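You operate a simulated robot arm through the tools that you are given. There is no shell and no other tool. Be economical: measure what you need, move in short steps, check, and stop when the job is done.

Carry out the task below with a simulated robot arm. There is one attempt and no reset: what you move stays moved.

JOB
Put one of the white covers from the front table on the pale plate. Then put the yellow-banded slotted holder on the middle of the front table away on the top of the small trolley. Then put the yellow-banded holder on the green table away on the far end of the front table. Then put one of the blue-banded holders from the green table on the thin green plate. Then take the yellow-banded ring and put it on the right half of the bottom shelf of the blue rack. Then put the steel tube on the right half of the top shelf of the blue rack. Then open the cabinet door. The order counts.

It is judged by the outcome, as a careful person would: the job done as asked, and still so three seconds after it is handed in. It fails if anything else is knocked over, pushed out of place, dropped, spilled or broken. A push-on lid holds only when it is set on centred and level and pressed home; a screw cap is set on level and turned clockwise until tight.

ROBOT AND FRAMES
A 7-joint arm with a two-finger parallel gripper on a trunk, on a base that drives. Base frame: it is fixed to the floor where the robot stands at the start and does not move with it; the origin is under the middle of the robot, x ahead of it, y to its left, z up; the surface under the hand at the start is at about z = 800. Units: mm, degrees, N and s.
Its first joint turns from -166.0 to 166.0 degrees. Places, roughly: blue-banded holder (7x7x5 cm) [-2800, 8000, 800]; cabinet door [300, 7500, 500]; far end of the front table [900, 600, 800]; pale plate (10x10x2 cm) [3300, 100, 800]; right half of the bottom shelf of the blue rack [-3000, 6400, 100]; right half of the top shelf of the blue rack [-3000, 6400, 1600]; steel tube (4x4x4 cm) [-3000, 6700, 500]; thin green plate (9x9x1 cm) [-3100, 8000, 800]; top of the small trolley [2400, 3700, 1000]; white cover (11x4x5 cm) [800, -100, 800]; yellow-banded holder (7x7x5 cm) [-2400, 8100, 800]; yellow-banded ring (6x6x2 cm) [-2600, 8300, 800]; yellow-banded slotted holder (7x7x5 cm) [600, 0, 800]. Payload 1.57 kg.
The TCP is the grasp point between the finger pads, 30 mm short of the fingertips. In the tool frame z runs along the fingers and y along their closing line. The gripper opens to 110 mm. The fingers are 24 mm wide and 12 mm thick; the gripper's body (48 by 112 mm) begins 78 mm behind the TCP.
Orientation is told as [roll, pitch, yaw] about the base's x, y, z axes, in that order, counted from this pose: with the fingers straight down and closing along the base's y, the tool's x points along the base's -x, its y along +y and its z along -z.

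CONTROLS
- The arm moves only by the tool send_rows. Its argument "deltas" is a list of rows, each a list of 3 entries, a list of its own where there are three numbers: the finger opening in mm, from 0 to 110, then the shift along the base's x, y, z in units of 400 mm (1.0 is 400 mm), then the turn, a rotation vector about the base's x, y, z in units of 90 degrees (1.0 is 90 degrees). In form: [[fingers, [tx, ty, tz], [rx, ry, rz]], ...]. A call has 1 to 8 rows; each row is the pose to reach, as a shift and turn from the pose commanded when the call began. A call with a number of a shift or a turn outside -1 to 1 is refused whole. Rows are played at 5 a second. More than 50 mm and 8.6 degrees between two rows, or a gripper value outside its range, and nothing of the call is played. A pose out of reach is approached as far as the arm can. The call stops where the force on the tool passes 40 N (or 10 N more than at its start, if that is more) or the arm is blocked; 0.2 s more then pass. Each finger travels about 108 mm/s and halts on what it meets, pressing with about 39 N; the grip force reading is that of the motor and also rises with nothing between the fingers. The clock runs only during rows and for 0.2 s after the last one: add rows that repeat a pose to give the fingers time. The reply holds the time, the measured pose of the TCP, the force on the tool along the base axes, the opening and the grip force, in the units named above and with some noise, with the torque about the TCP (base axes, N m) and any sound that the robot's microphone picked up, and new pictures: "show" is both (left out), scene, wrist or none.
- Cameras (640 x 400 px; columns grow to the right, rows downward): "scene" is now at [503.3, 193.4, 1312.3]; the picture's right is [-0.22, -0.98, 0.00], its down [-0.71, 0.16, -0.68] and it looks along [0.66, -0.15, -0.73] (base axes); focal length 218 px, centre (320, 200). "wrist" rides on the gripper at [70, 16, -141] in the tool frame; the picture's right is [-0.23, 0.97, 0.00], its down [-0.85, -0.20, -0.48] and it looks along [-0.47, -0.11, 0.88] (tool axes); focal length 222 px, centre (320, 200). There is no depth. A picture from a camera that has moved, and an enlarged one, comes with that camera's place and axes in the base frame and with its lens. The place of the scene camera against the robot may be out by one fixed shift of up to 25 mm in any direction.
- move_column(by): slides the trunk up (or, below 0, down) by that many mm; the arm and the scene camera ride with it, the base frame stays. It gives what a move gives, with no picture.
- drive_base(legs): drives the robot by 1 to 6 legs, each [ahead, left, turn to the left] in mm, mm and degrees, along the robot's own axes; the way and the turn of a leg run together, so that a leg with both is an arc; at most 1500 mm and 180 degrees a leg. The arm and the cameras ride along, it lands a little off, and it stops where it bumps. It gives what a move gives, and a new picture of the scene camera.
- pan_tilt(pan, tilt): turns the head with the scene camera to pan (to the left, within 103 degrees either way) and tilt (down, from -29 to 69), counted from straight ahead of the robot. It gives what a move gives, and a new picture of the scene camera.
- inspect(camera, box): a new picture of the part [left, top, right, bottom] of that camera's present view, enlarged. No time passes.
- hand_in(): hands the job in; it is judged then, once.

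Work in short steps. Places have to be worked out from the pictures, the camera data and where the tool is seen: move nearer, look again, correct. Check each grasp and each placing, and mend what went wrong. You have 196 turns and 260 pictures in all, those below and enlarged ones among them. Open the gripper and draw the arm clear of the work before you hand the job in, unless the task says otherwise.

The tools are called after "Request:" by a JSON object that holds its "api" and its "payload". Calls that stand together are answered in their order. send_rows: Moves the arm, as the interface text tells. Its arguments: {"type":"object","properties":{"deltas":{"type":"array"},"show":{"type":"string","enum":["both","scene","wrist","none"]}},"required":["deltas"]} The other tools are called the same way: move_column (by) slides the trunk up or down; drive_base (legs) drives the base; pan_tilt (pan, tilt) turns the head that bears the scene camera; inspect (camera, box) takes an enlarged picture of a part of a camera's view; hand_in () hands the job in.

At the start:

```text
time_s: 0.0
ee_pos: [693.5, -21.0, 1135.7]
ee_rot: [-0.1, 0.0, 0.1]
force: [-1.0, 0.0, 0.7]
wrist_torque: [0.02, -0.01, -0.05]
gripper_width: 110.1
gripper_force: 0.0
trunk travel left (down, up): [-350.0, 260.0]
robot x, y, heading: [4.0, 0.9, 0.1]
head pan, tilt: [-12.8, 47.2]
```

scene: 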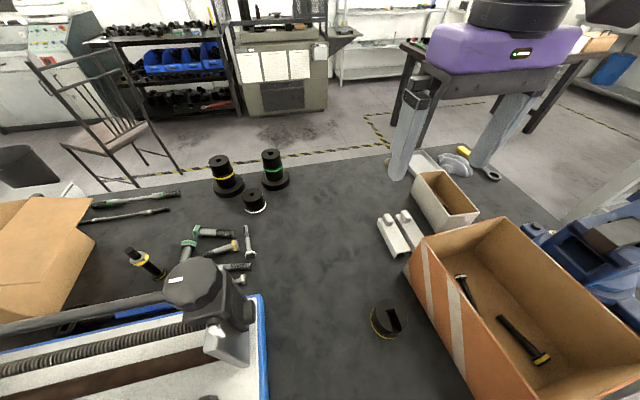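
wrist: 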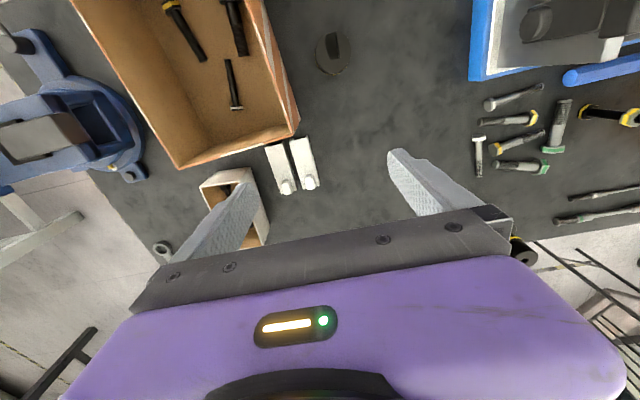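

I look closer at the white covers and the yellow-banded holder in both cameras.

Request:
{"api": "inspect", "payload": {"camera": "wrist", "box": [220, 20, 380, 220]}}

Request:
{"api": "inspect", "payload": {"camera": "scene", "box": [340, 140, 500, 350]}}

```text
2.00 times, centred on (300, 120) of wrist
camera zoom: at [623.5, -3.5, 1277.1], right [0.23, 0.97, 0.0], down [0.85, -0.2, 0.48], along [0.47, -0.11, -0.88], focal length 444 px, centre (360, 360)
```

zoom: 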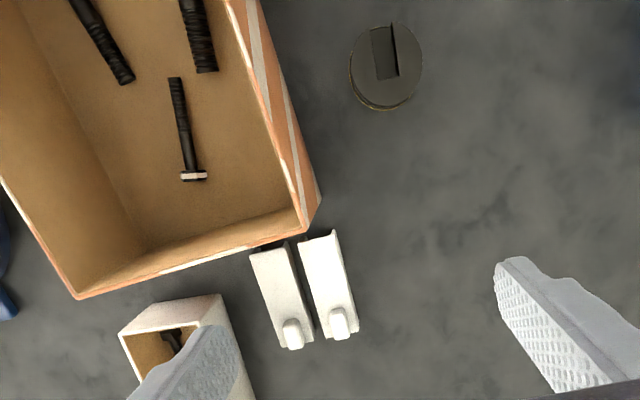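

```text
1.90 times, centred on (420, 245) of scene
camera zoom: at [503.3, 193.4, 1312.3], right [-0.22, -0.98, 0.0], down [-0.71, 0.16, -0.68], along [0.66, -0.15, -0.73], focal length 415 px, centre (130, 114)
```

zoom: 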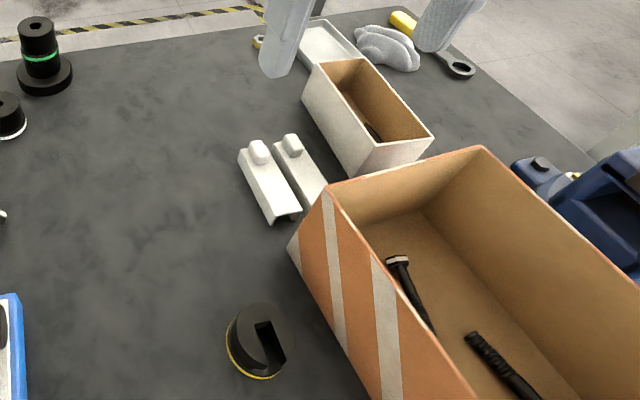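

Two covers lie side by side with about 11 mm between them, each with a knob at the far end. I go above the left one, at about (795, -69), to look closer.

Request:
{"api": "send_rows", "payload": {"deltas": [[80, [0.05, -0.025, -0.1], [0, 0, 0]], [60, [0.1, -0.05, -0.2], [0, 0, 0]], [40, [0.15, -0.075, -0.3], [0, 0, 0]], [40, [0.2, -0.1, -0.4], [0, 0, 0]], [40, [0.241, -0.12, -0.49], [0, 0, 0]], [40, [0.241, -0.12, -0.49], [0, 0, 0]]]}}

Request:
{"api": "inspect", "payload": {"camera": "wrist", "box": [220, 60, 420, 260]}}

```text
time_s: 1.4
ee_pos: [787.3, -69.1, 939.2]
ee_rot: [0.0, 0.0, 0.0]
force: [-0.1, -0.3, -0.6]
wrist_torque: [0.02, -0.01, 0.02]
gripper_width: 39.9
gripper_force: 0.1
trunk travel left (down, up): [-350.0, 260.0]
robot x, y, heading: [-1.1, -4.2, -0.1]
head pan, tilt: [-12.8, 47.2]
camera scene: at [503.2, 193.4, 1312.3], right [-0.22, -0.98, 0.0], down [-0.71, 0.16, -0.68], along [0.66, -0.15, -0.73], focal length 218 px, centre (320, 200)
camera wrist: at [717.5, -50.6, 1080.6], right [0.23, 0.97, 0.0], down [0.85, -0.2, 0.48], along [0.47, -0.11, -0.88], focal length 222 px, centre (320, 200)
```

scene: 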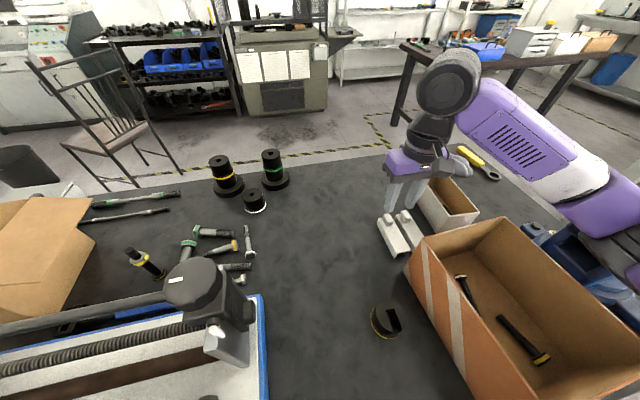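
wrist: 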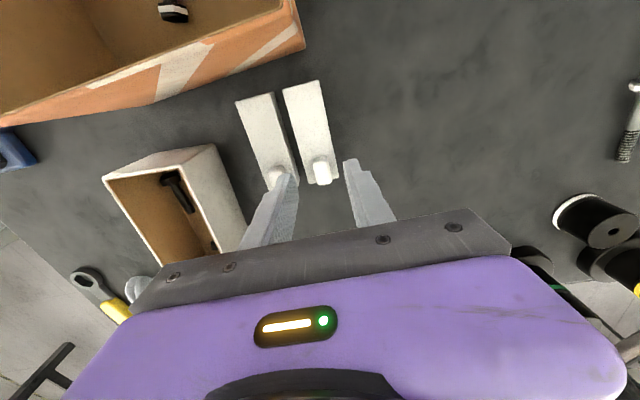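

```text
2.00 times, centred on (320, 160) of wrist
camera zoom: at [717.5, -50.6, 1080.6], right [0.23, 0.97, 0.0], down [0.85, -0.2, 0.48], along [0.47, -0.11, -0.88], focal length 444 px, centre (320, 280)
```

zoom: 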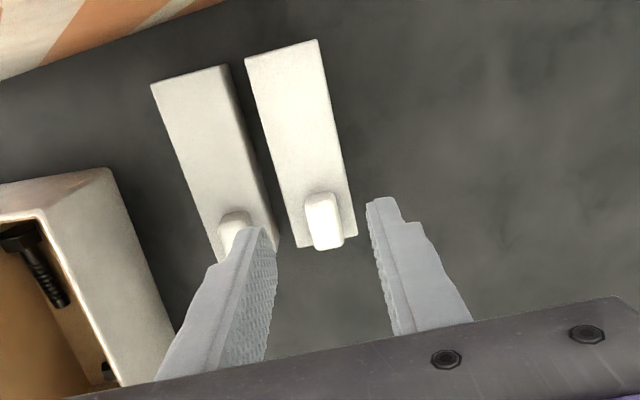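

Knob of the left cover is at about (806, -70). I bring the fingers down around it.

Request:
{"api": "send_rows", "payload": {"deltas": [[40, [0.045, -0.001, -0.08], [0, 0, 0]], [40, [0.045, -0.001, -0.14], [0, 0, 0]], [40, [0.045, -0.001, -0.18], [0, 0, 0]], [40, [0.045, -0.001, -0.18], [0, 0, 0]]], "show": "wrist"}}

Request:
{"api": "inspect", "payload": {"camera": "scene", "box": [360, 150, 460, 270]}}

```text
time_s: 2.4
ee_pos: [807.8, -70.0, 865.7]
ee_rot: [0.2, 0.0, 0.0]
force: [0.4, -0.5, 0.6]
wrist_torque: [-0.01, -0.02, 0.03]
gripper_width: 39.9
gripper_force: 0.0
trunk travel left (down, up): [-350.0, 260.0]
robot x, y, heading: [0.8, 1.0, -0.2]
head pan, tilt: [-12.8, 47.2]
camera wrist: at [737.9, -52.7, 1007.6], right [0.23, 0.97, 0.0], down [0.86, -0.2, 0.48], along [0.47, -0.11, -0.88], focal length 222 px, centre (320, 200)
```

wrist: 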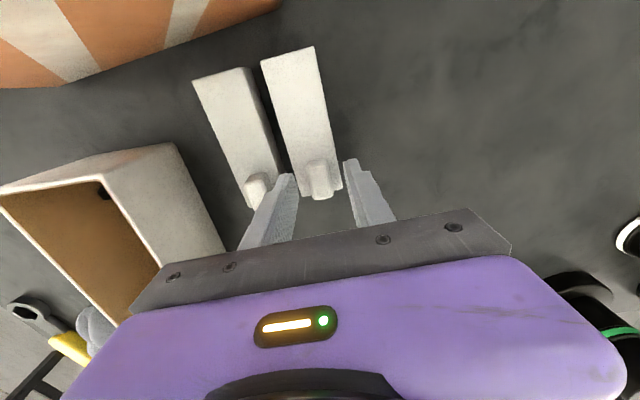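

```text
3.33 times, centred on (410, 210) of scene
camera zoom: at [503.2, 193.6, 1311.8], right [-0.22, -0.98, 0.0], down [-0.71, 0.16, -0.68], along [0.66, -0.15, -0.73], focal length 727 px, centre (20, 167)
```

zoom: 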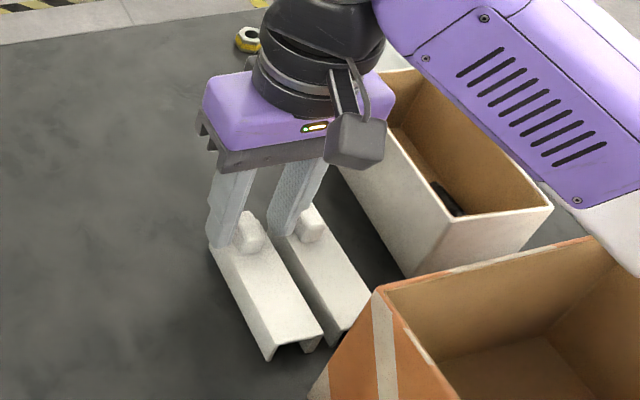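

The fingers straddle the knob. I go 5 mm lower and close.

Request:
{"api": "send_rows", "payload": {"deltas": [[40, [0, 0, -0.012], [0, 0, 0]], [10, [0, 0, -0.012], [0, 0, 0]], [0, [0, 0, -0.012], [0, 0, 0]], [0, [0, 0, -0.012], [0, 0, 0]]], "show": "wrist"}}

```text
time_s: 3.4
ee_pos: [809.5, -70.0, 863.2]
ee_rot: [0.0, -0.1, 0.0]
force: [0.3, 0.7, 0.7]
wrist_torque: [-0.01, 0.0, 0.01]
gripper_width: 16.8
gripper_force: 32.1
trunk travel left (down, up): [-350.0, 260.0]
robot x, y, heading: [3.6, -0.7, 0.0]
head pan, tilt: [-12.8, 47.2]
camera wrist: at [738.3, -51.9, 1004.6], right [0.23, 0.97, 0.0], down [0.86, -0.2, 0.48], along [0.47, -0.11, -0.88], focal length 222 px, centre (320, 200)
```

wrist: 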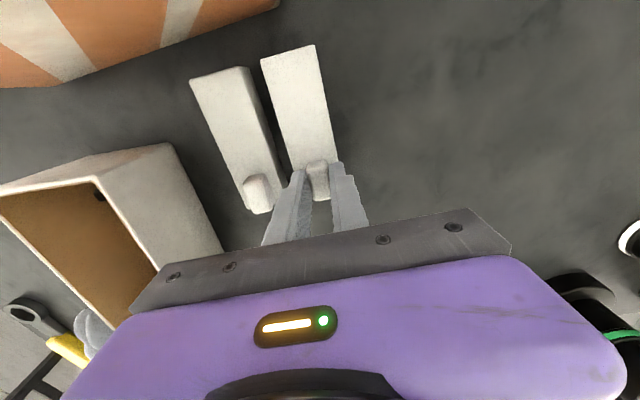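

The knob is held (16.8 mm). I slide this cover 50 mm to the left, barely lifted, and set it down.

Request:
{"api": "send_rows", "payload": {"deltas": [[0, [0, 0.0, 0.01], [0, 0, 0]], [0, [0, 0.06, 0.01], [0, 0, 0]], [0, [0, 0.12, 0.01], [0, 0, 0]], [0, [0, 0.125, 0.0], [0, 0, 0]], [40, [0, 0.125, 0.0], [0, 0, 0]], [60, [0, 0.125, 0.1], [0, 0, 0]], [80, [0, 0.125, 0.18], [0, 0, 0]], [80, [0, 0.125, 0.18], [0, 0, 0]]], "show": "both"}}

```text
time_s: 5.2
ee_pos: [807.1, -18.4, 934.2]
ee_rot: [0.0, 0.1, 0.1]
force: [0.0, 0.1, 0.4]
wrist_torque: [-0.02, 0.0, 0.0]
gripper_width: 80.2
gripper_force: 0.0
trunk travel left (down, up): [-350.0, 260.0]
robot x, y, heading: [3.3, -1.3, 0.1]
head pan, tilt: [-12.8, 47.2]
camera scene: at [503.3, 193.4, 1312.3], right [-0.22, -0.98, 0.0], down [-0.72, 0.16, -0.68], along [0.66, -0.15, -0.73], focal length 218 px, centre (320, 200)
camera wrist: at [737.2, -2.3, 1075.2], right [0.23, 0.97, 0.0], down [0.86, -0.2, 0.48], along [0.47, -0.11, -0.88], focal length 222 px, centre (320, 200)
```

scene: 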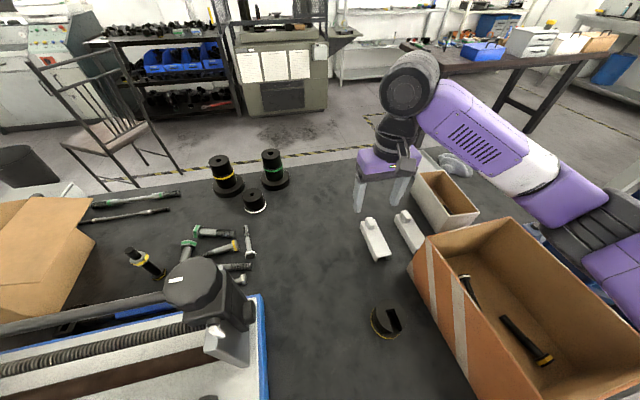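
wrist: 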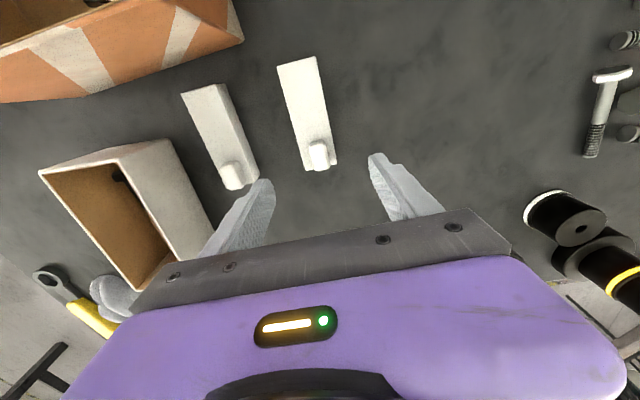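

The left cover now stands clear, centred at about (770, -20). I lower over its body and grip it across its 38 mm width.

Request:
{"api": "send_rows", "payload": {"deltas": [[70, [-0.093, -0.003, 0], [0, 0, 0]], [70, [-0.093, -0.003, -0.1], [0, 0, 0]], [70, [-0.093, -0.003, -0.19], [0, 0, 0]], [70, [-0.093, -0.003, -0.24], [0, 0, 0]], [30, [-0.093, -0.003, -0.24], [0, 0, 0]], [20, [-0.093, -0.003, -0.24], [0, 0, 0]], [20, [-0.093, -0.003, -0.24], [0, 0, 0]]], "show": "both"}}

```text
time_s: 6.8
ee_pos: [772.7, -22.1, 836.1]
ee_rot: [0.0, 0.0, 0.0]
force: [0.9, 1.7, 4.2]
wrist_torque: [-0.07, -0.15, 0.04]
gripper_width: 38.1
gripper_force: 39.3
trunk travel left (down, up): [-350.0, 260.0]
robot x, y, heading: [-0.8, 1.1, 0.1]
head pan, tilt: [-12.8, 47.2]
camera scene: at [503.1, 193.6, 1312.3], right [-0.22, -0.98, 0.0], down [-0.71, 0.16, -0.68], along [0.66, -0.15, -0.73], focal length 218 px, centre (320, 200)
camera wrist: at [701.6, -3.6, 978.3], right [0.23, 0.97, 0.0], down [0.85, -0.2, 0.48], along [0.47, -0.11, -0.88], focal length 222 px, centre (320, 200)
```

scene: 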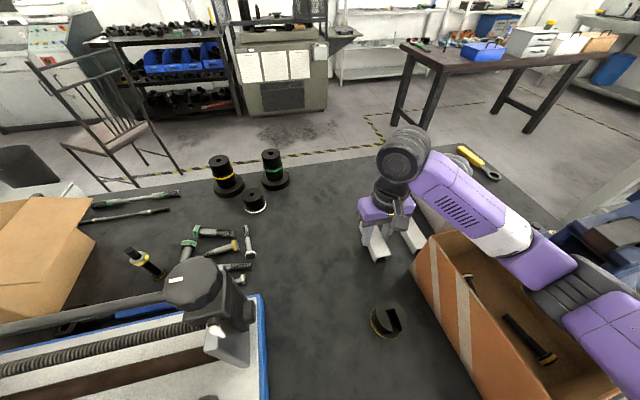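
wrist: 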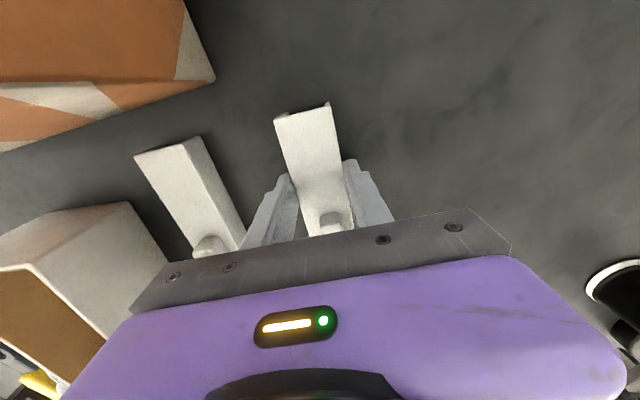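

Held at 38.1 mm. I lift straight up, and then look around for a way to the pale plate at (3300, 100).

Request:
{"api": "send_rows", "payload": {"deltas": [[20, [0, 0, 0.1], [0, 0, 0]], [20, [0, 0, 0.2], [0, 0, 0]], [20, [0, 0, 0.3], [0, 0, 0]], [20, [0, 0, 0.4], [0, 0, 0]], [20, [0, 0, 0.5], [0, 0, 0]], [20, [-0.1, 0, 0.6], [0, 0, 0]], [20, [-0.2, 0, 0.65], [0, 0, 0]], [20, [-0.2, 0, 0.65], [0, 0, 0]]], "show": "wrist"}}

Request:
{"api": "pan_tilt", "payload": {"pan": 0, "tilt": 25}}

Request:
{"api": "pan_tilt", "payload": {"pan": 85, "tilt": 35}}

Request:
{"api": "pan_tilt", "payload": {"pan": -85, "tilt": 35}}

```text
refused: row 6 steps farther than a row can; nothing moved
```

```text
time_s: 7.7
ee_pos: [771.7, -21.6, 838.3]
ee_rot: [0.0, 0.0, 0.0]
force: [1.3, 1.7, 4.1]
wrist_torque: [0.05, -0.33, 0.07]
gripper_width: 38.1
gripper_force: 39.0
trunk travel left (down, up): [-350.0, 260.0]
robot x, y, heading: [-1.6, 2.4, -0.1]
head pan, tilt: [0.0, 25.0]
camera scene: at [517.7, 211.0, 1345.9], right [0.0, -1.0, 0.0], down [-0.42, 0.0, -0.91], along [0.91, 0.0, -0.42], focal length 218 px, centre (320, 200)
```

scene: 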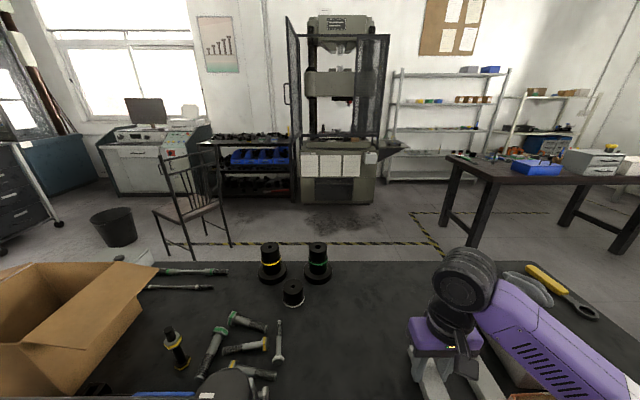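

```text
time_s: 9.2
ee_pos: [771.9, -20.7, 837.1]
ee_rot: [0.0, 0.0, -0.1]
force: [0.0, 0.4, 3.9]
wrist_torque: [0.01, -0.01, 0.03]
gripper_width: 38.3
gripper_force: 39.5
trunk travel left (down, up): [-350.0, 260.0]
robot x, y, heading: [0.8, -2.5, -0.1]
head pan, tilt: [85.0, 35.0]
camera scene: at [433.4, 298.8, 1330.2], right [1.0, -0.09, 0.0], down [-0.05, -0.57, -0.82], along [0.07, 0.82, -0.57], focal length 218 px, centre (320, 200)
```

scene: 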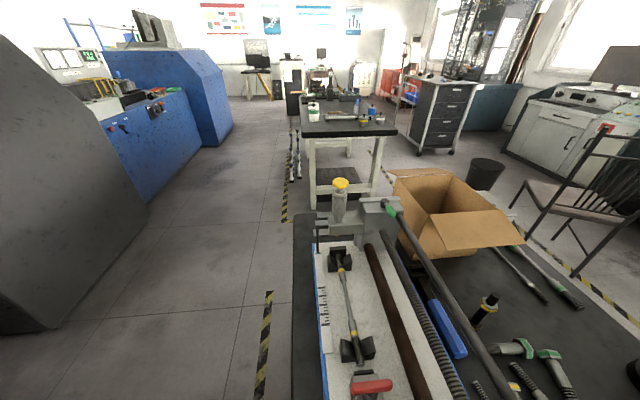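

```text
time_s: 11.8
ee_pos: [771.4, -21.4, 836.3]
ee_rot: [-0.1, 0.1, 0.0]
force: [-0.8, 0.2, 1.0]
wrist_torque: [0.02, 0.03, 0.01]
gripper_width: 38.5
gripper_force: 38.7
trunk travel left (down, up): [-350.0, 260.0]
robot x, y, heading: [2.1, 3.9, 0.1]
head pan, tilt: [-85.0, 35.0]
camera scene: at [433.4, 123.3, 1330.2], right [-1.0, -0.09, 0.0], down [-0.05, 0.57, -0.82], along [0.07, -0.82, -0.57], focal length 218 px, centre (320, 200)
```

scene: 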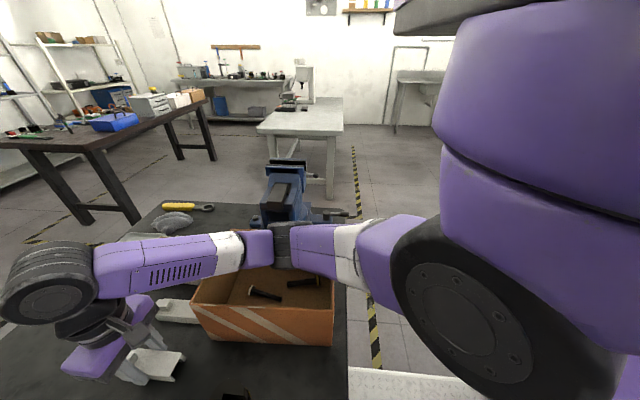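

The lift was refused for a long step, so I lift again with shorter ones. The right side (y about -1000) looks like the clear way round the front table.

Request:
{"api": "send_rows", "payload": {"deltas": [[20, [0, 0, 0.1], [0, 0, 0]], [20, [0, 0, 0.2], [0, 0, 0]], [20, [0, 0, 0.3], [0, 0, 0]], [20, [0, 0, 0.4], [0, 0, 0]], [20, [-0.06, 0, 0.5], [0, 0, 0]], [20, [-0.14, 0, 0.58], [0, 0, 0]], [20, [-0.24, 0, 0.64], [0, 0, 0]], [20, [-0.34, 0, 0.68], [0, 0, 0]]], "show": "wrist"}}

Request:
{"api": "pan_tilt", "payload": {"pan": -60, "tilt": 45}}

```text
time_s: 13.6
ee_pos: [635.2, -20.4, 1112.8]
ee_rot: [0.0, 0.1, 0.0]
force: [-0.6, 0.0, -0.4]
wrist_torque: [0.0, 0.05, -0.01]
gripper_width: 19.7
gripper_force: 0.1
trunk travel left (down, up): [-350.0, 260.0]
robot x, y, heading: [-1.2, -3.4, -0.1]
head pan, tilt: [-85.0, 35.0]
camera wrist: at [564.8, -3.1, 1253.8], right [0.23, 0.97, 0.0], down [0.86, -0.2, 0.48], along [0.47, -0.11, -0.88], focal length 222 px, centre (320, 200)
```

wrist: 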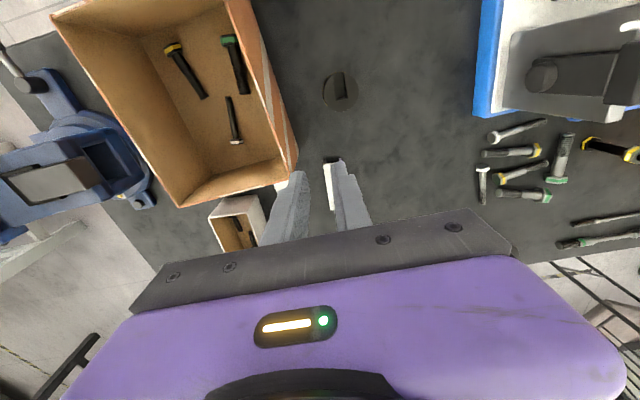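

```text
time_s: 14.5
ee_pos: [635.5, -20.6, 1112.5]
ee_rot: [0.0, 0.1, 0.0]
force: [0.2, 0.7, -0.1]
wrist_torque: [-0.02, -0.03, 0.02]
gripper_width: 20.3
gripper_force: 0.1
trunk travel left (down, up): [-350.0, 260.0]
robot x, y, heading: [0.1, -1.6, -0.1]
head pan, tilt: [-60.0, 45.0]
camera scene: at [466.3, 140.5, 1315.4], right [-0.87, -0.5, 0.0], down [-0.35, 0.61, -0.71], along [0.35, -0.61, -0.71], focal length 218 px, centre (320, 200)
```

scene: 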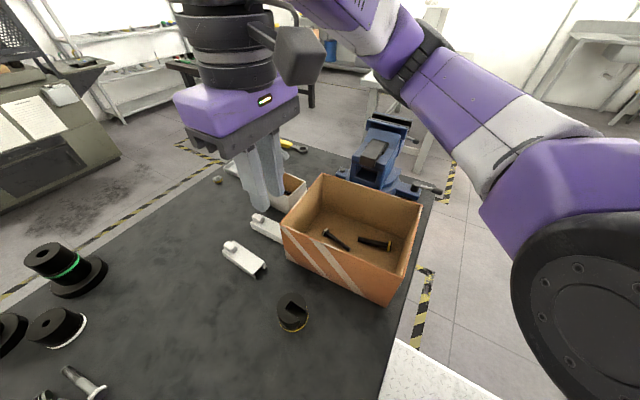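

The gripper reads 20 mm: the cover slipped out and lies on the table. I inspect its shape and where it lies.

Request:
{"api": "inspect", "payload": {"camera": "scene", "box": [200, 190, 320, 290]}}

Request:
{"api": "inspect", "payload": {"camera": "wrist", "box": [250, 60, 410, 220]}}

```text
4.00 times, centred on (260, 240) of scene
camera zoom: at [466.3, 140.5, 1315.4], right [-0.87, -0.5, 0.0], down [-0.35, 0.61, -0.71], along [0.35, -0.61, -0.71], focal length 872 px, centre (560, 40)
```

zoom: 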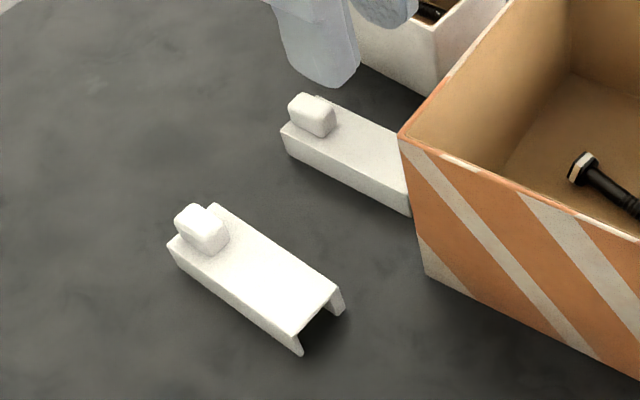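

```text
2.50 times, centred on (330, 140) of wrist
camera zoom: at [565.3, -3.2, 1253.6], right [0.23, 0.97, 0.0], down [0.85, -0.2, 0.48], along [0.47, -0.11, -0.88], focal length 555 px, centre (295, 350)
```

zoom: 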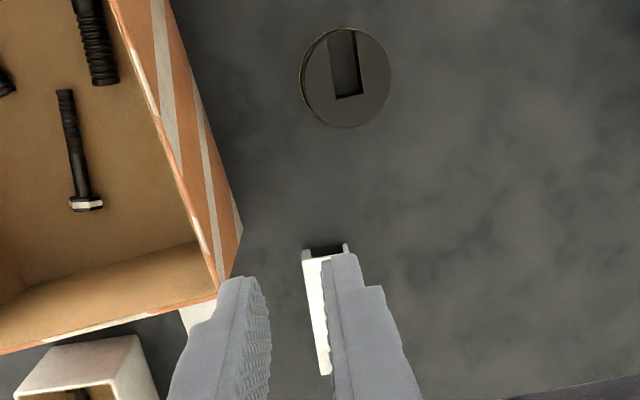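

The cover settled upright about where it was, with its knob near (805, -17). Its sides seem to flare, so I will carry it by the knob, and check the lie from above first.

Request:
{"api": "send_rows", "payload": {"deltas": [[40, [0.1, 0.0, -0.03], [0, 0, 0]], [40, [0.2, 0.0, -0.06], [0, 0, 0]], [40, [0.3, 0.005, -0.09], [0, 0, 0]], [40, [0.4, 0.005, -0.14], [0, 0, 0]], [40, [0.42, 0.005, -0.24], [0, 0, 0]], [40, [0.42, 0.005, -0.34], [0, 0, 0]], [40, [0.42, 0.005, -0.44], [0, 0, 0]], [40, [0.42, 0.005, -0.44], [0, 0, 0]]], "show": "wrist"}}

Request:
{"api": "inspect", "payload": {"camera": "wrist", "box": [220, 60, 420, 260]}}

```text
time_s: 16.3
ee_pos: [800.4, -17.4, 937.4]
ee_rot: [0.0, 0.0, -0.1]
force: [-0.3, -0.2, -0.4]
wrist_torque: [-0.03, -0.03, -0.03]
gripper_width: 40.1
gripper_force: 0.0
trunk travel left (down, up): [-350.0, 260.0]
robot x, y, heading: [-2.2, -2.3, -0.1]
head pan, tilt: [-60.0, 45.0]
camera wrist: at [730.1, 0.6, 1077.9], right [0.23, 0.97, 0.0], down [0.85, -0.2, 0.48], along [0.47, -0.11, -0.88], focal length 222 px, centre (320, 200)
```

wrist: 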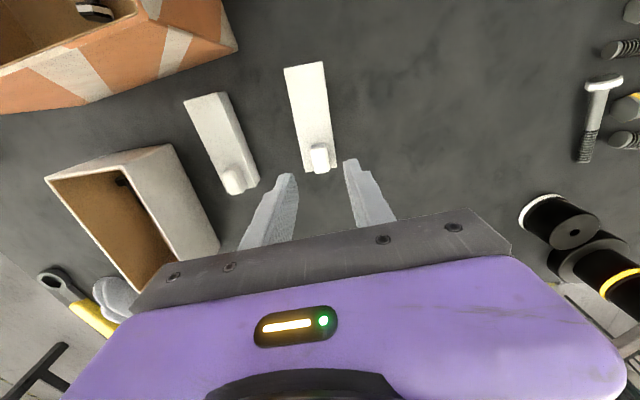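

```text
2.00 times, centred on (320, 160) of wrist
camera zoom: at [730.1, 0.6, 1077.9], right [0.23, 0.97, 0.0], down [0.85, -0.2, 0.48], along [0.47, -0.11, -0.88], focal length 444 px, centre (320, 280)
```

zoom: 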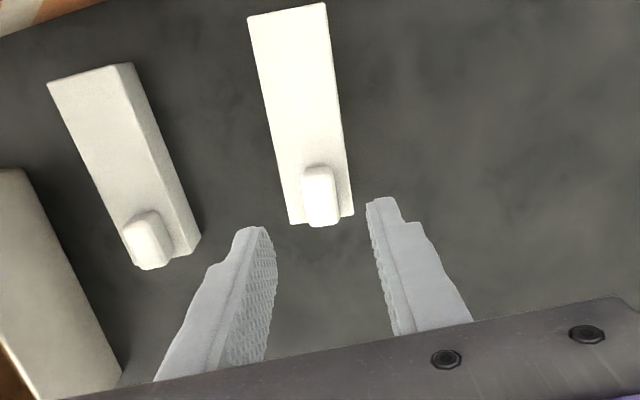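

The knob is at (805, -17) and the cover is turned about -4°. I turn the tool to match, lower to z 860 and grip the knob.

Request:
{"api": "send_rows", "payload": {"deltas": [[40, [0.01, 0.0, -0.06], [0, 0, -0.045]], [40, [0.01, 0.0, -0.13], [0, 0, -0.045]], [40, [0.01, 0.0, -0.197], [0, 0, -0.045]], [40, [0.01, 0.0, -0.197], [0, 0, -0.045]], [10, [0.01, 0.0, -0.197], [0, 0, -0.045]], [0, [0.01, 0.0, -0.197], [0, 0, -0.045]], [0, [0.01, 0.0, -0.197], [0, 0, -0.045]]], "show": "wrist"}}

Request:
{"api": "send_rows", "payload": {"deltas": [[0, [0, 0, 0.02], [0, 0, 0]], [0, [0, 0, 0.05], [0, 0, 0]], [0, [0, 0, 0.1], [0, 0, 0]], [0, [0, 0, 0.15], [0, 0, 0]], [0, [0, 0, 0.2], [0, 0, 0]], [0, [0, 0, 0.2], [0, 0, 0]]], "show": "both"}}

```text
time_s: 17.9
ee_pos: [805.4, -17.4, 855.8]
ee_rot: [0.0, -0.3, -4.1]
force: [3.0, -0.7, 38.5]
wrist_torque: [-0.02, 0.14, 0.11]
gripper_width: 16.8
gripper_force: 32.3
trunk travel left (down, up): [-350.0, 260.0]
robot x, y, heading: [-0.4, 0.3, 0.2]
head pan, tilt: [-60.0, 45.0]
camera wrist: at [736.1, 5.5, 997.8], right [0.3, 0.96, 0.0], down [0.84, -0.26, 0.48], along [0.46, -0.14, -0.88], focal length 222 px, centre (320, 200)
```

wrist: 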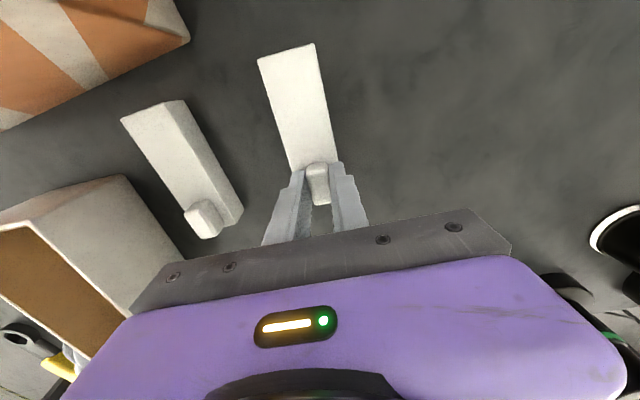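

```text
time_s: 19.3
ee_pos: [806.2, -20.4, 936.4]
ee_rot: [0.0, 0.1, -4.1]
force: [0.5, 0.1, -1.0]
wrist_torque: [0.0, -0.04, -0.03]
gripper_width: 17.2
gripper_force: 32.4
trunk travel left (down, up): [-350.0, 260.0]
robot x, y, heading: [-1.4, -3.6, -0.0]
head pan, tilt: [-60.0, 45.0]
camera scene: at [466.4, 140.6, 1315.3], right [-0.87, -0.5, 0.0], down [-0.35, 0.61, -0.71], along [0.35, -0.61, -0.71], focal length 218 px, centre (320, 200)
camera wrist: at [737.7, 3.4, 1078.0], right [0.3, 0.96, 0.0], down [0.84, -0.26, 0.48], along [0.46, -0.14, -0.88], focal length 222 px, centre (320, 200)
```

scene: 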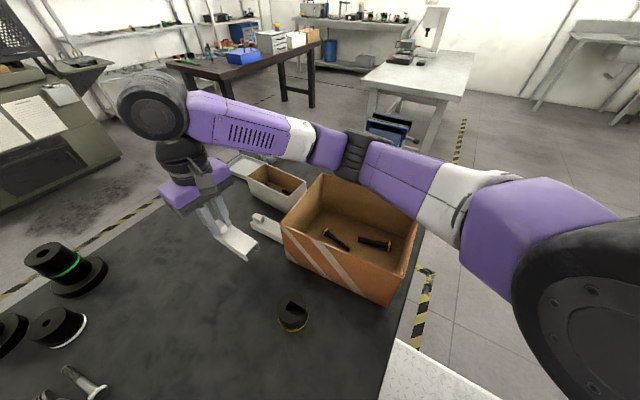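
wrist: 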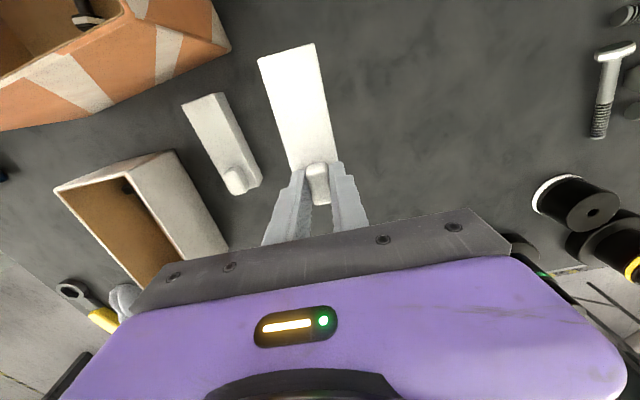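

The cover is held by its knob, level, and its base is about 56 mm below the TCP. I raise and draw back gently, clear of the box, before driving.

Request:
{"api": "send_rows", "payload": {"deltas": [[0, [0, 0, 0.08], [0, 0, 0]], [0, [0, 0, 0.16], [0, 0, 0]], [0, [0, 0, 0.24], [0, 0, 0]], [0, [-0.06, 0, 0.32], [0, 0, 0]], [0, [-0.14, 0, 0.38], [0, 0, 0]], [0, [-0.23, 0, 0.42], [0, 0, 0]], [0, [-0.32, 0, 0.45], [0, 0, 0]], [0, [-0.4, 0, 0.47], [0, 0, 0]]], "show": "wrist"}}

```text
time_s: 21.1
ee_pos: [643.9, -21.0, 1125.6]
ee_rot: [0.0, 0.1, -4.1]
force: [0.1, -0.5, 0.1]
wrist_torque: [-0.02, 0.0, -0.02]
gripper_width: 17.3
gripper_force: 31.9
trunk travel left (down, up): [-350.0, 260.0]
robot x, y, heading: [5.5, -2.2, -0.2]
head pan, tilt: [-60.0, 45.0]
camera wrist: at [575.5, 2.3, 1266.9], right [0.3, 0.96, 0.0], down [0.84, -0.26, 0.48], along [0.46, -0.14, -0.88], focal length 222 px, centre (320, 200)
```

wrist: 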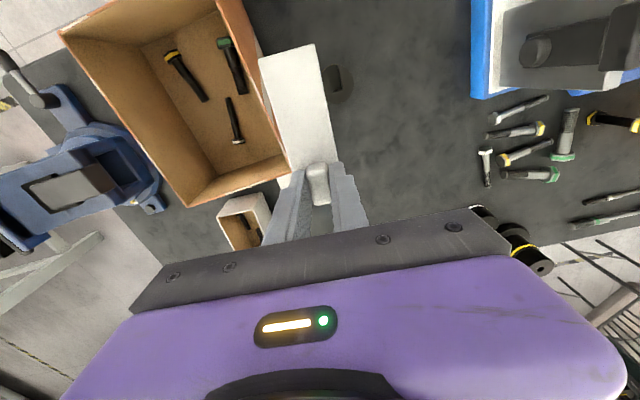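

The base's right side seems to be at about y -260, so a gap of 920 mm is enough. I drive right by about 1020 mm.

Request:
{"api": "drive_base", "payload": {"legs": [[0, -1020, 0]]}}

Request:
{"api": "pan_tilt", "payload": {"pan": 0, "tilt": 45}}

```text
time_s: 26.4
ee_pos: [653.9, -1035.9, 1124.6]
ee_rot: [0.0, -0.1, -3.2]
force: [0.1, -0.3, -1.5]
wrist_torque: [0.0, -0.06, -0.02]
gripper_width: 17.1
gripper_force: 32.3
trunk travel left (down, up): [-350.0, 260.0]
robot x, y, heading: [8.3, -1026.3, 0.8]
head pan, tilt: [-60.0, 45.0]
camera scene: at [472.4, -877.4, 1315.3], right [-0.86, -0.51, 0.0], down [-0.36, 0.61, -0.71], along [0.36, -0.61, -0.71], focal length 218 px, centre (320, 200)
```

scene: 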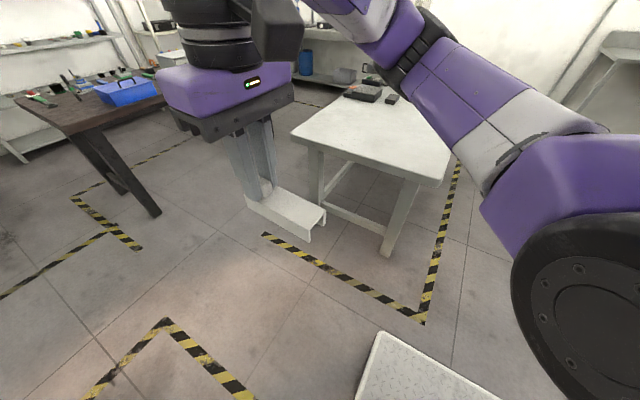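

```text
time_s: 27.7
ee_pos: [652.1, -1035.3, 1124.8]
ee_rot: [0.0, 0.0, -3.3]
force: [0.0, -0.3, -0.5]
wrist_torque: [-0.04, -0.03, 0.03]
gripper_width: 17.2
gripper_force: 32.4
trunk travel left (down, up): [-350.0, 260.0]
robot x, y, heading: [9.1, -1020.4, 0.7]
head pan, tilt: [0.0, 45.0]
camera scene: at [511.9, -806.4, 1315.3], right [0.01, -1.0, 0.0], down [-0.71, -0.01, -0.71], along [0.71, 0.01, -0.71], focal length 218 px, centre (320, 200)
```

scene: 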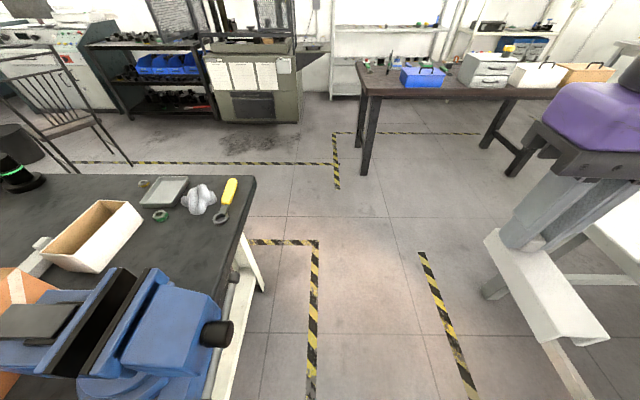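

The way ahead is clear of the table (ends at x 1100-1150, y -566) and of the dark bench (starts at about x 1935, y below -1075). I drive round the end of the table in three legs.

Request:
{"api": "drive_base", "payload": {"legs": [[1240, 0, 0], [420, 420, 0], [0, 680, 0]]}}

Request:
{"api": "pan_tilt", "payload": {"pan": 0, "tilt": 15}}

```text
time_s: 35.7
ee_pos: [2107.4, -841.2, 1125.1]
ee_rot: [0.0, 0.0, -3.8]
force: [-0.7, -0.6, -1.3]
wrist_torque: [0.02, -0.06, -0.02]
gripper_width: 16.8
gripper_force: 32.2
trunk travel left (down, up): [-350.0, 260.0]
robot x, y, heading: [1460.4, -824.6, 0.1]
head pan, tilt: [0.0, 45.0]
stopped in leg 2: the robot was blocked; the commanded pose is now the measured one
camera scene: at [1969.9, -611.3, 1315.3], right [0.0, -1.0, 0.0], down [-0.71, 0.0, -0.71], along [0.71, 0.0, -0.71], focal length 218 px, centre (320, 200)
```

scene: 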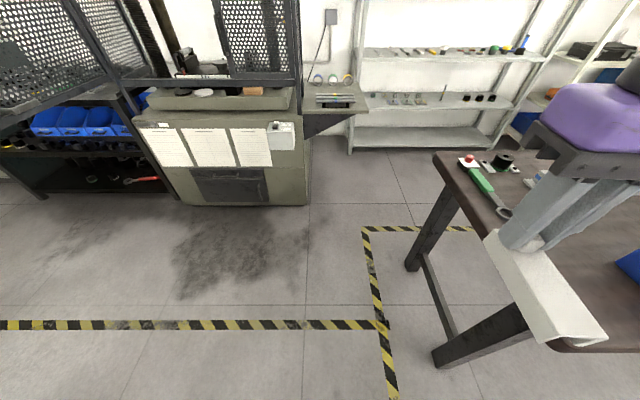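

```text
time_s: 36.7
ee_pos: [2107.6, -841.1, 1123.8]
ee_rot: [-0.1, 0.1, -3.8]
force: [-0.1, -0.6, 0.3]
wrist_torque: [-0.03, 0.0, 0.02]
gripper_width: 16.8
gripper_force: 32.2
trunk travel left (down, up): [-350.0, 260.0]
robot x, y, heading: [1463.9, -818.8, 0.2]
head pan, tilt: [0.0, 15.0]
camera scene: at [1981.9, -611.2, 1362.1], right [0.0, -1.0, 0.0], down [-0.26, 0.0, -0.97], along [0.97, 0.0, -0.26], focal length 218 px, centre (320, 200)
```

scene: 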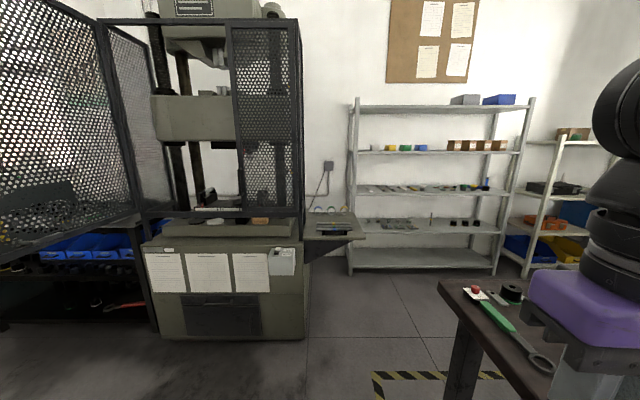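

It stopped with the left side against the table corner (y -566). I back off 25 mm to the right, go ahead 200 mm, then left.

Request:
{"api": "drive_base", "payload": {"legs": [[0, -25, 0], [190, 0, 0], [0, 750, 0]]}}

```text
time_s: 42.4
ee_pos: [2292.4, -81.3, 1124.5]
ee_rot: [-0.1, 0.1, -3.0]
force: [-0.3, 0.2, -0.7]
wrist_torque: [0.01, -0.02, 0.0]
gripper_width: 17.3
gripper_force: 31.3
trunk travel left (down, up): [-350.0, 260.0]
robot x, y, heading: [1645.9, -68.0, 0.6]
head pan, tilt: [0.0, 15.0]
camera scene: at [2164.4, 149.2, 1362.1], right [0.01, -1.0, 0.0], down [-0.26, 0.0, -0.97], along [0.97, 0.01, -0.26], focal length 218 px, centre (320, 200)
```

scene: 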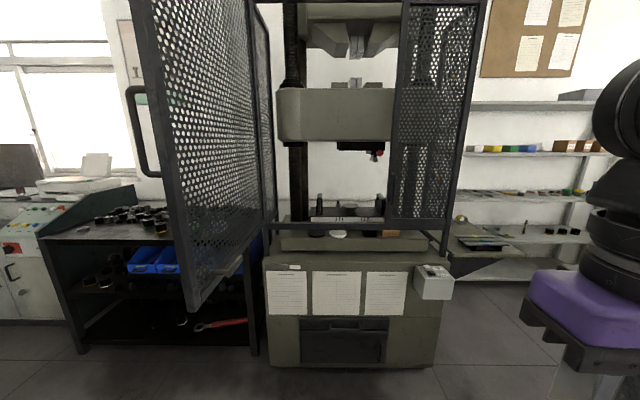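

I zoom into the press opening to find the pale plate.

Request:
{"api": "inspect", "payload": {"camera": "scene", "box": [250, 130, 470, 270]}}

```text
2.86 times, centred on (360, 200) of scene
camera zoom: at [2164.4, 149.2, 1362.1], right [0.01, -1.0, 0.0], down [-0.26, 0.0, -0.97], along [0.97, 0.01, -0.26], focal length 623 px, centre (206, 200)
```

zoom: 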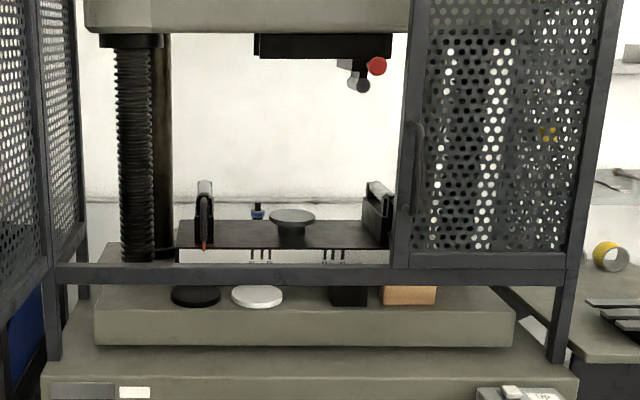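

The pale plate is the white disc on the press bed, behind the cage's lower bar. From its apparent size I judge it near (3310, 60) with its top at about 850. I drive closer to measure.

Request:
{"api": "drive_base", "payload": {"legs": [[600, 110, -0.6]]}}

Request:
{"api": "pan_tilt", "payload": {"pan": -15, "tilt": 40}}

```text
time_s: 45.9
ee_pos: [2894.5, 27.4, 1125.1]
ee_rot: [0.0, 0.1, -4.1]
force: [-0.2, 0.3, -1.0]
wrist_torque: [0.0, -0.01, 0.03]
gripper_width: 17.2
gripper_force: 31.9
trunk travel left (down, up): [-350.0, 260.0]
robot x, y, heading: [2248.9, 51.1, -0.2]
head pan, tilt: [0.0, 15.0]
camera scene: at [2769.0, 257.8, 1362.1], right [0.0, -1.0, 0.0], down [-0.26, 0.0, -0.97], along [0.97, 0.0, -0.26], focal length 218 px, centre (320, 200)
```

scene: 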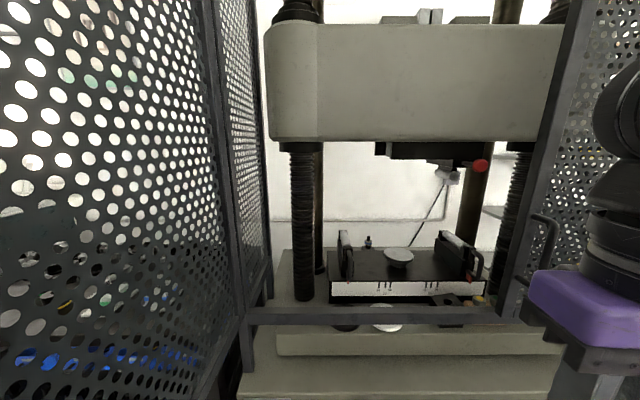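

```text
time_s: 46.8
ee_pos: [2894.4, 27.9, 1125.4]
ee_rot: [0.0, 0.1, -4.0]
force: [0.7, 0.3, -1.5]
wrist_torque: [-0.01, -0.01, -0.01]
gripper_width: 17.3
gripper_force: 31.9
trunk travel left (down, up): [-350.0, 260.0]
robot x, y, heading: [2250.9, 46.5, -0.2]
head pan, tilt: [-15.0, 40.0]
camera scene: at [2757.7, 235.8, 1322.7], right [-0.26, -0.97, 0.0], down [-0.62, 0.17, -0.77], along [0.74, -0.2, -0.64], focal length 218 px, centre (320, 200)
```

scene: 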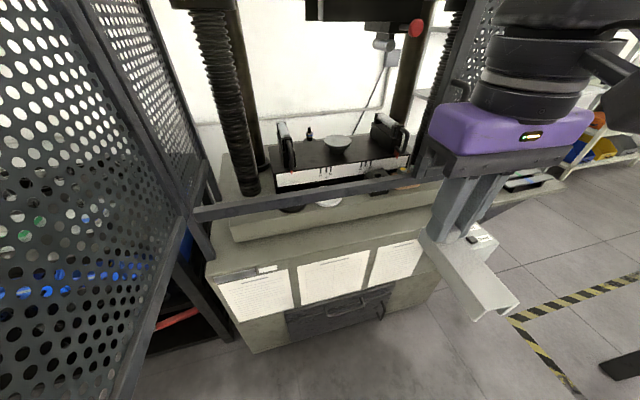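

I zoom in for the disc's exact place against the bar.

Request:
{"api": "inspect", "payload": {"camera": "scene", "box": [240, 120, 440, 245]}}

```text
3.20 times, centred on (340, 182) of scene
camera zoom: at [2757.7, 235.8, 1322.7], right [-0.26, -0.97, 0.0], down [-0.62, 0.17, -0.77], along [0.74, -0.2, -0.64], focal length 698 px, centre (256, 256)
```

zoom: 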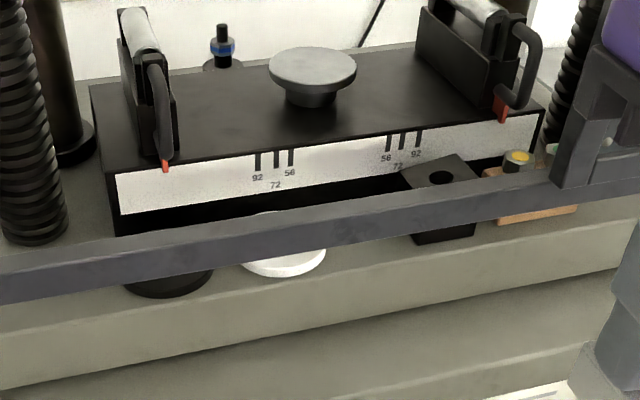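

Triangulating gives the disc's top at about (3318, 56, 855), with the cage bar in front at x 3235-3260 and z 900-950. I will lay the cover along y so it clears the bar, so I turn the tool -86° out here first.

Request:
{"api": "send_rows", "payload": {"deltas": [[0, [0, 0, 0], [0, 0, -0.09]], [0, [0, 0, 0], [0, 0, -0.18]], [0, [0, 0, 0], [0, 0, -0.27]], [0, [0, 0, 0], [0, 0, -0.36]], [0, [0, 0, 0], [0, 0, -0.45]], [0, [0, 0, 0], [0, 0, -0.54]], [0, [0, 0, 0], [0, 0, -0.63]], [0, [0, 0, 0], [0, 0, -0.72]]], "show": "none"}}

Request:
{"api": "send_rows", "payload": {"deltas": [[0, [0, 0, 0], [0, 0, -0.08]], [0, [0, 0, 0], [0, 0, -0.16]], [0, [0, 0, 0], [0, 0, -0.235]], [0, [0, 0, 0], [0, 0, -0.235]]], "show": "both"}}

```text
time_s: 48.6
ee_pos: [2895.7, 27.8, 1125.0]
ee_rot: [0.0, 0.1, -69.0]
force: [-1.2, -0.1, -0.5]
wrist_torque: [0.0, -0.01, 0.01]
gripper_width: 17.2
gripper_force: 32.0
trunk travel left (down, up): [-350.0, 260.0]
robot x, y, heading: [2247.1, 48.5, -0.1]
head pan, tilt: [-15.0, 40.0]
```

```text
time_s: 49.6
ee_pos: [2895.0, 27.8, 1124.5]
ee_rot: [0.0, 0.0, -90.1]
force: [0.1, -0.2, -0.6]
wrist_torque: [-0.03, -0.01, -0.01]
gripper_width: 16.9
gripper_force: 32.5
trunk travel left (down, up): [-350.0, 260.0]
robot x, y, heading: [2250.6, 49.1, 0.1]
head pan, tilt: [-15.0, 40.0]
camera scene: at [2757.7, 235.8, 1322.6], right [-0.26, -0.97, 0.0], down [-0.62, 0.17, -0.77], along [0.74, -0.2, -0.64], focal length 218 px, centre (320, 200)
camera wrist: at [2909.7, 98.8, 1266.2], right [0.97, -0.23, 0.0], down [-0.2, -0.86, 0.48], along [-0.11, -0.46, -0.88], focal length 222 px, centre (320, 200)
```

scene: 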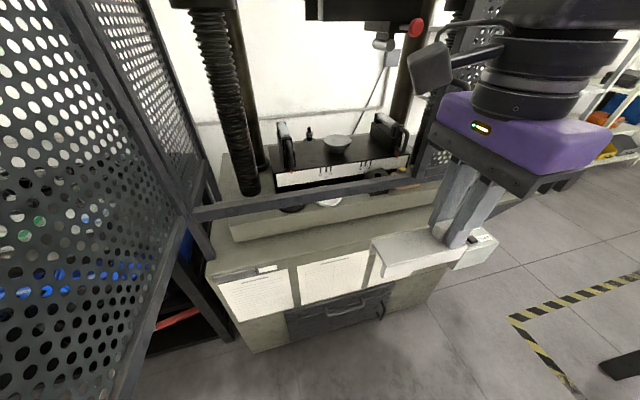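
wrist: 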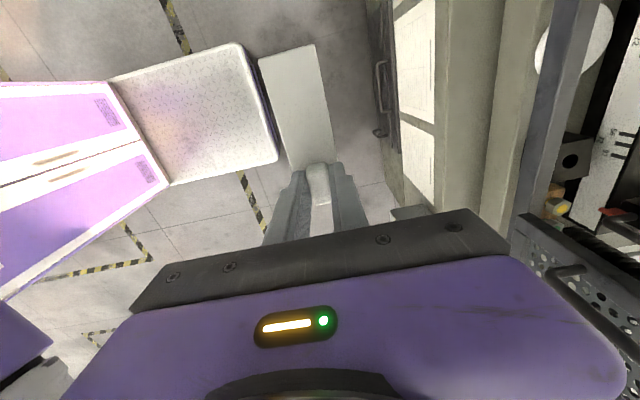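

The wrist view agrees: the disc lies just behind the bar. I drive 310 mm ahead.

Request:
{"api": "drive_base", "payload": {"legs": [[310, 0, 0]]}}

Request:
{"api": "send_rows", "payload": {"deltas": [[0, [0.08, 0, 0], [0, 0, 0]], [0, [0.08, 0, 0], [0, 0, 0]]], "show": "both"}}

```text
time_s: 51.6
ee_pos: [3196.5, 30.4, 1124.7]
ee_rot: [0.1, 0.1, -89.8]
force: [0.6, -0.4, -0.7]
wrist_torque: [0.0, -0.01, 0.0]
gripper_width: 17.6
gripper_force: 32.1
trunk travel left (down, up): [-350.0, 260.0]
robot x, y, heading: [2549.5, 47.9, -0.2]
head pan, tilt: [-15.0, 40.0]
camera scene: at [3059.6, 237.5, 1322.6], right [-0.26, -0.97, 0.0], down [-0.62, 0.17, -0.77], along [0.74, -0.2, -0.64], focal length 218 px, centre (320, 200)
```

scene: 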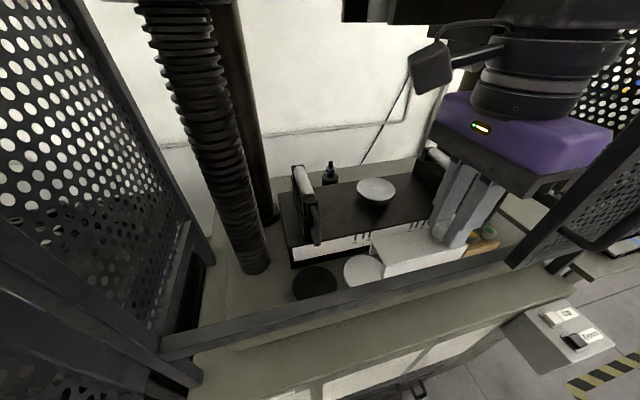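

```text
time_s: 52.2
ee_pos: [3225.8, 30.1, 1124.5]
ee_rot: [0.2, -0.1, -89.7]
force: [0.0, 0.6, -0.3]
wrist_torque: [-0.04, 0.0, -0.03]
gripper_width: 17.3
gripper_force: 32.3
trunk travel left (down, up): [-350.0, 260.0]
robot x, y, heading: [2551.2, 48.4, 0.2]
head pan, tilt: [-15.0, 40.0]
camera scene: at [3057.6, 237.7, 1323.0], right [-0.26, -0.97, 0.0], down [-0.62, 0.17, -0.77], along [0.74, -0.2, -0.64], focal length 218 px, centre (320, 200)
camera wrist: at [3241.3, 101.0, 1264.9], right [0.97, -0.22, 0.0], down [-0.2, -0.86, 0.48], along [-0.11, -0.47, -0.88], focal length 222 px, centre (320, 200)
```

scene: 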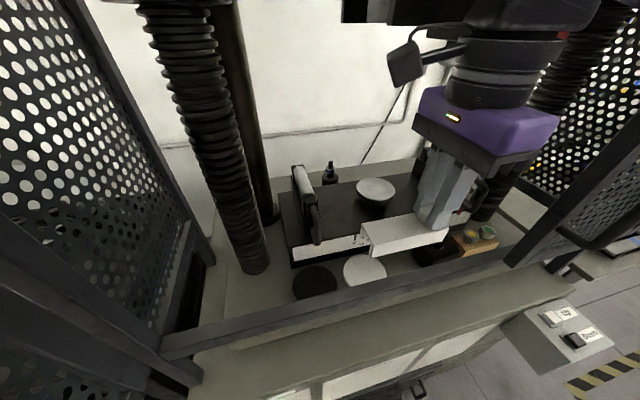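
wrist: 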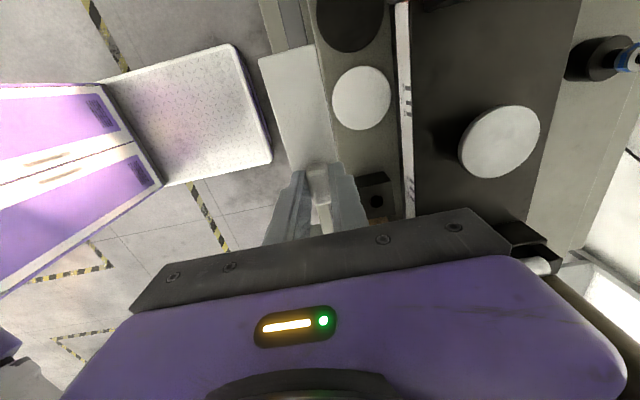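

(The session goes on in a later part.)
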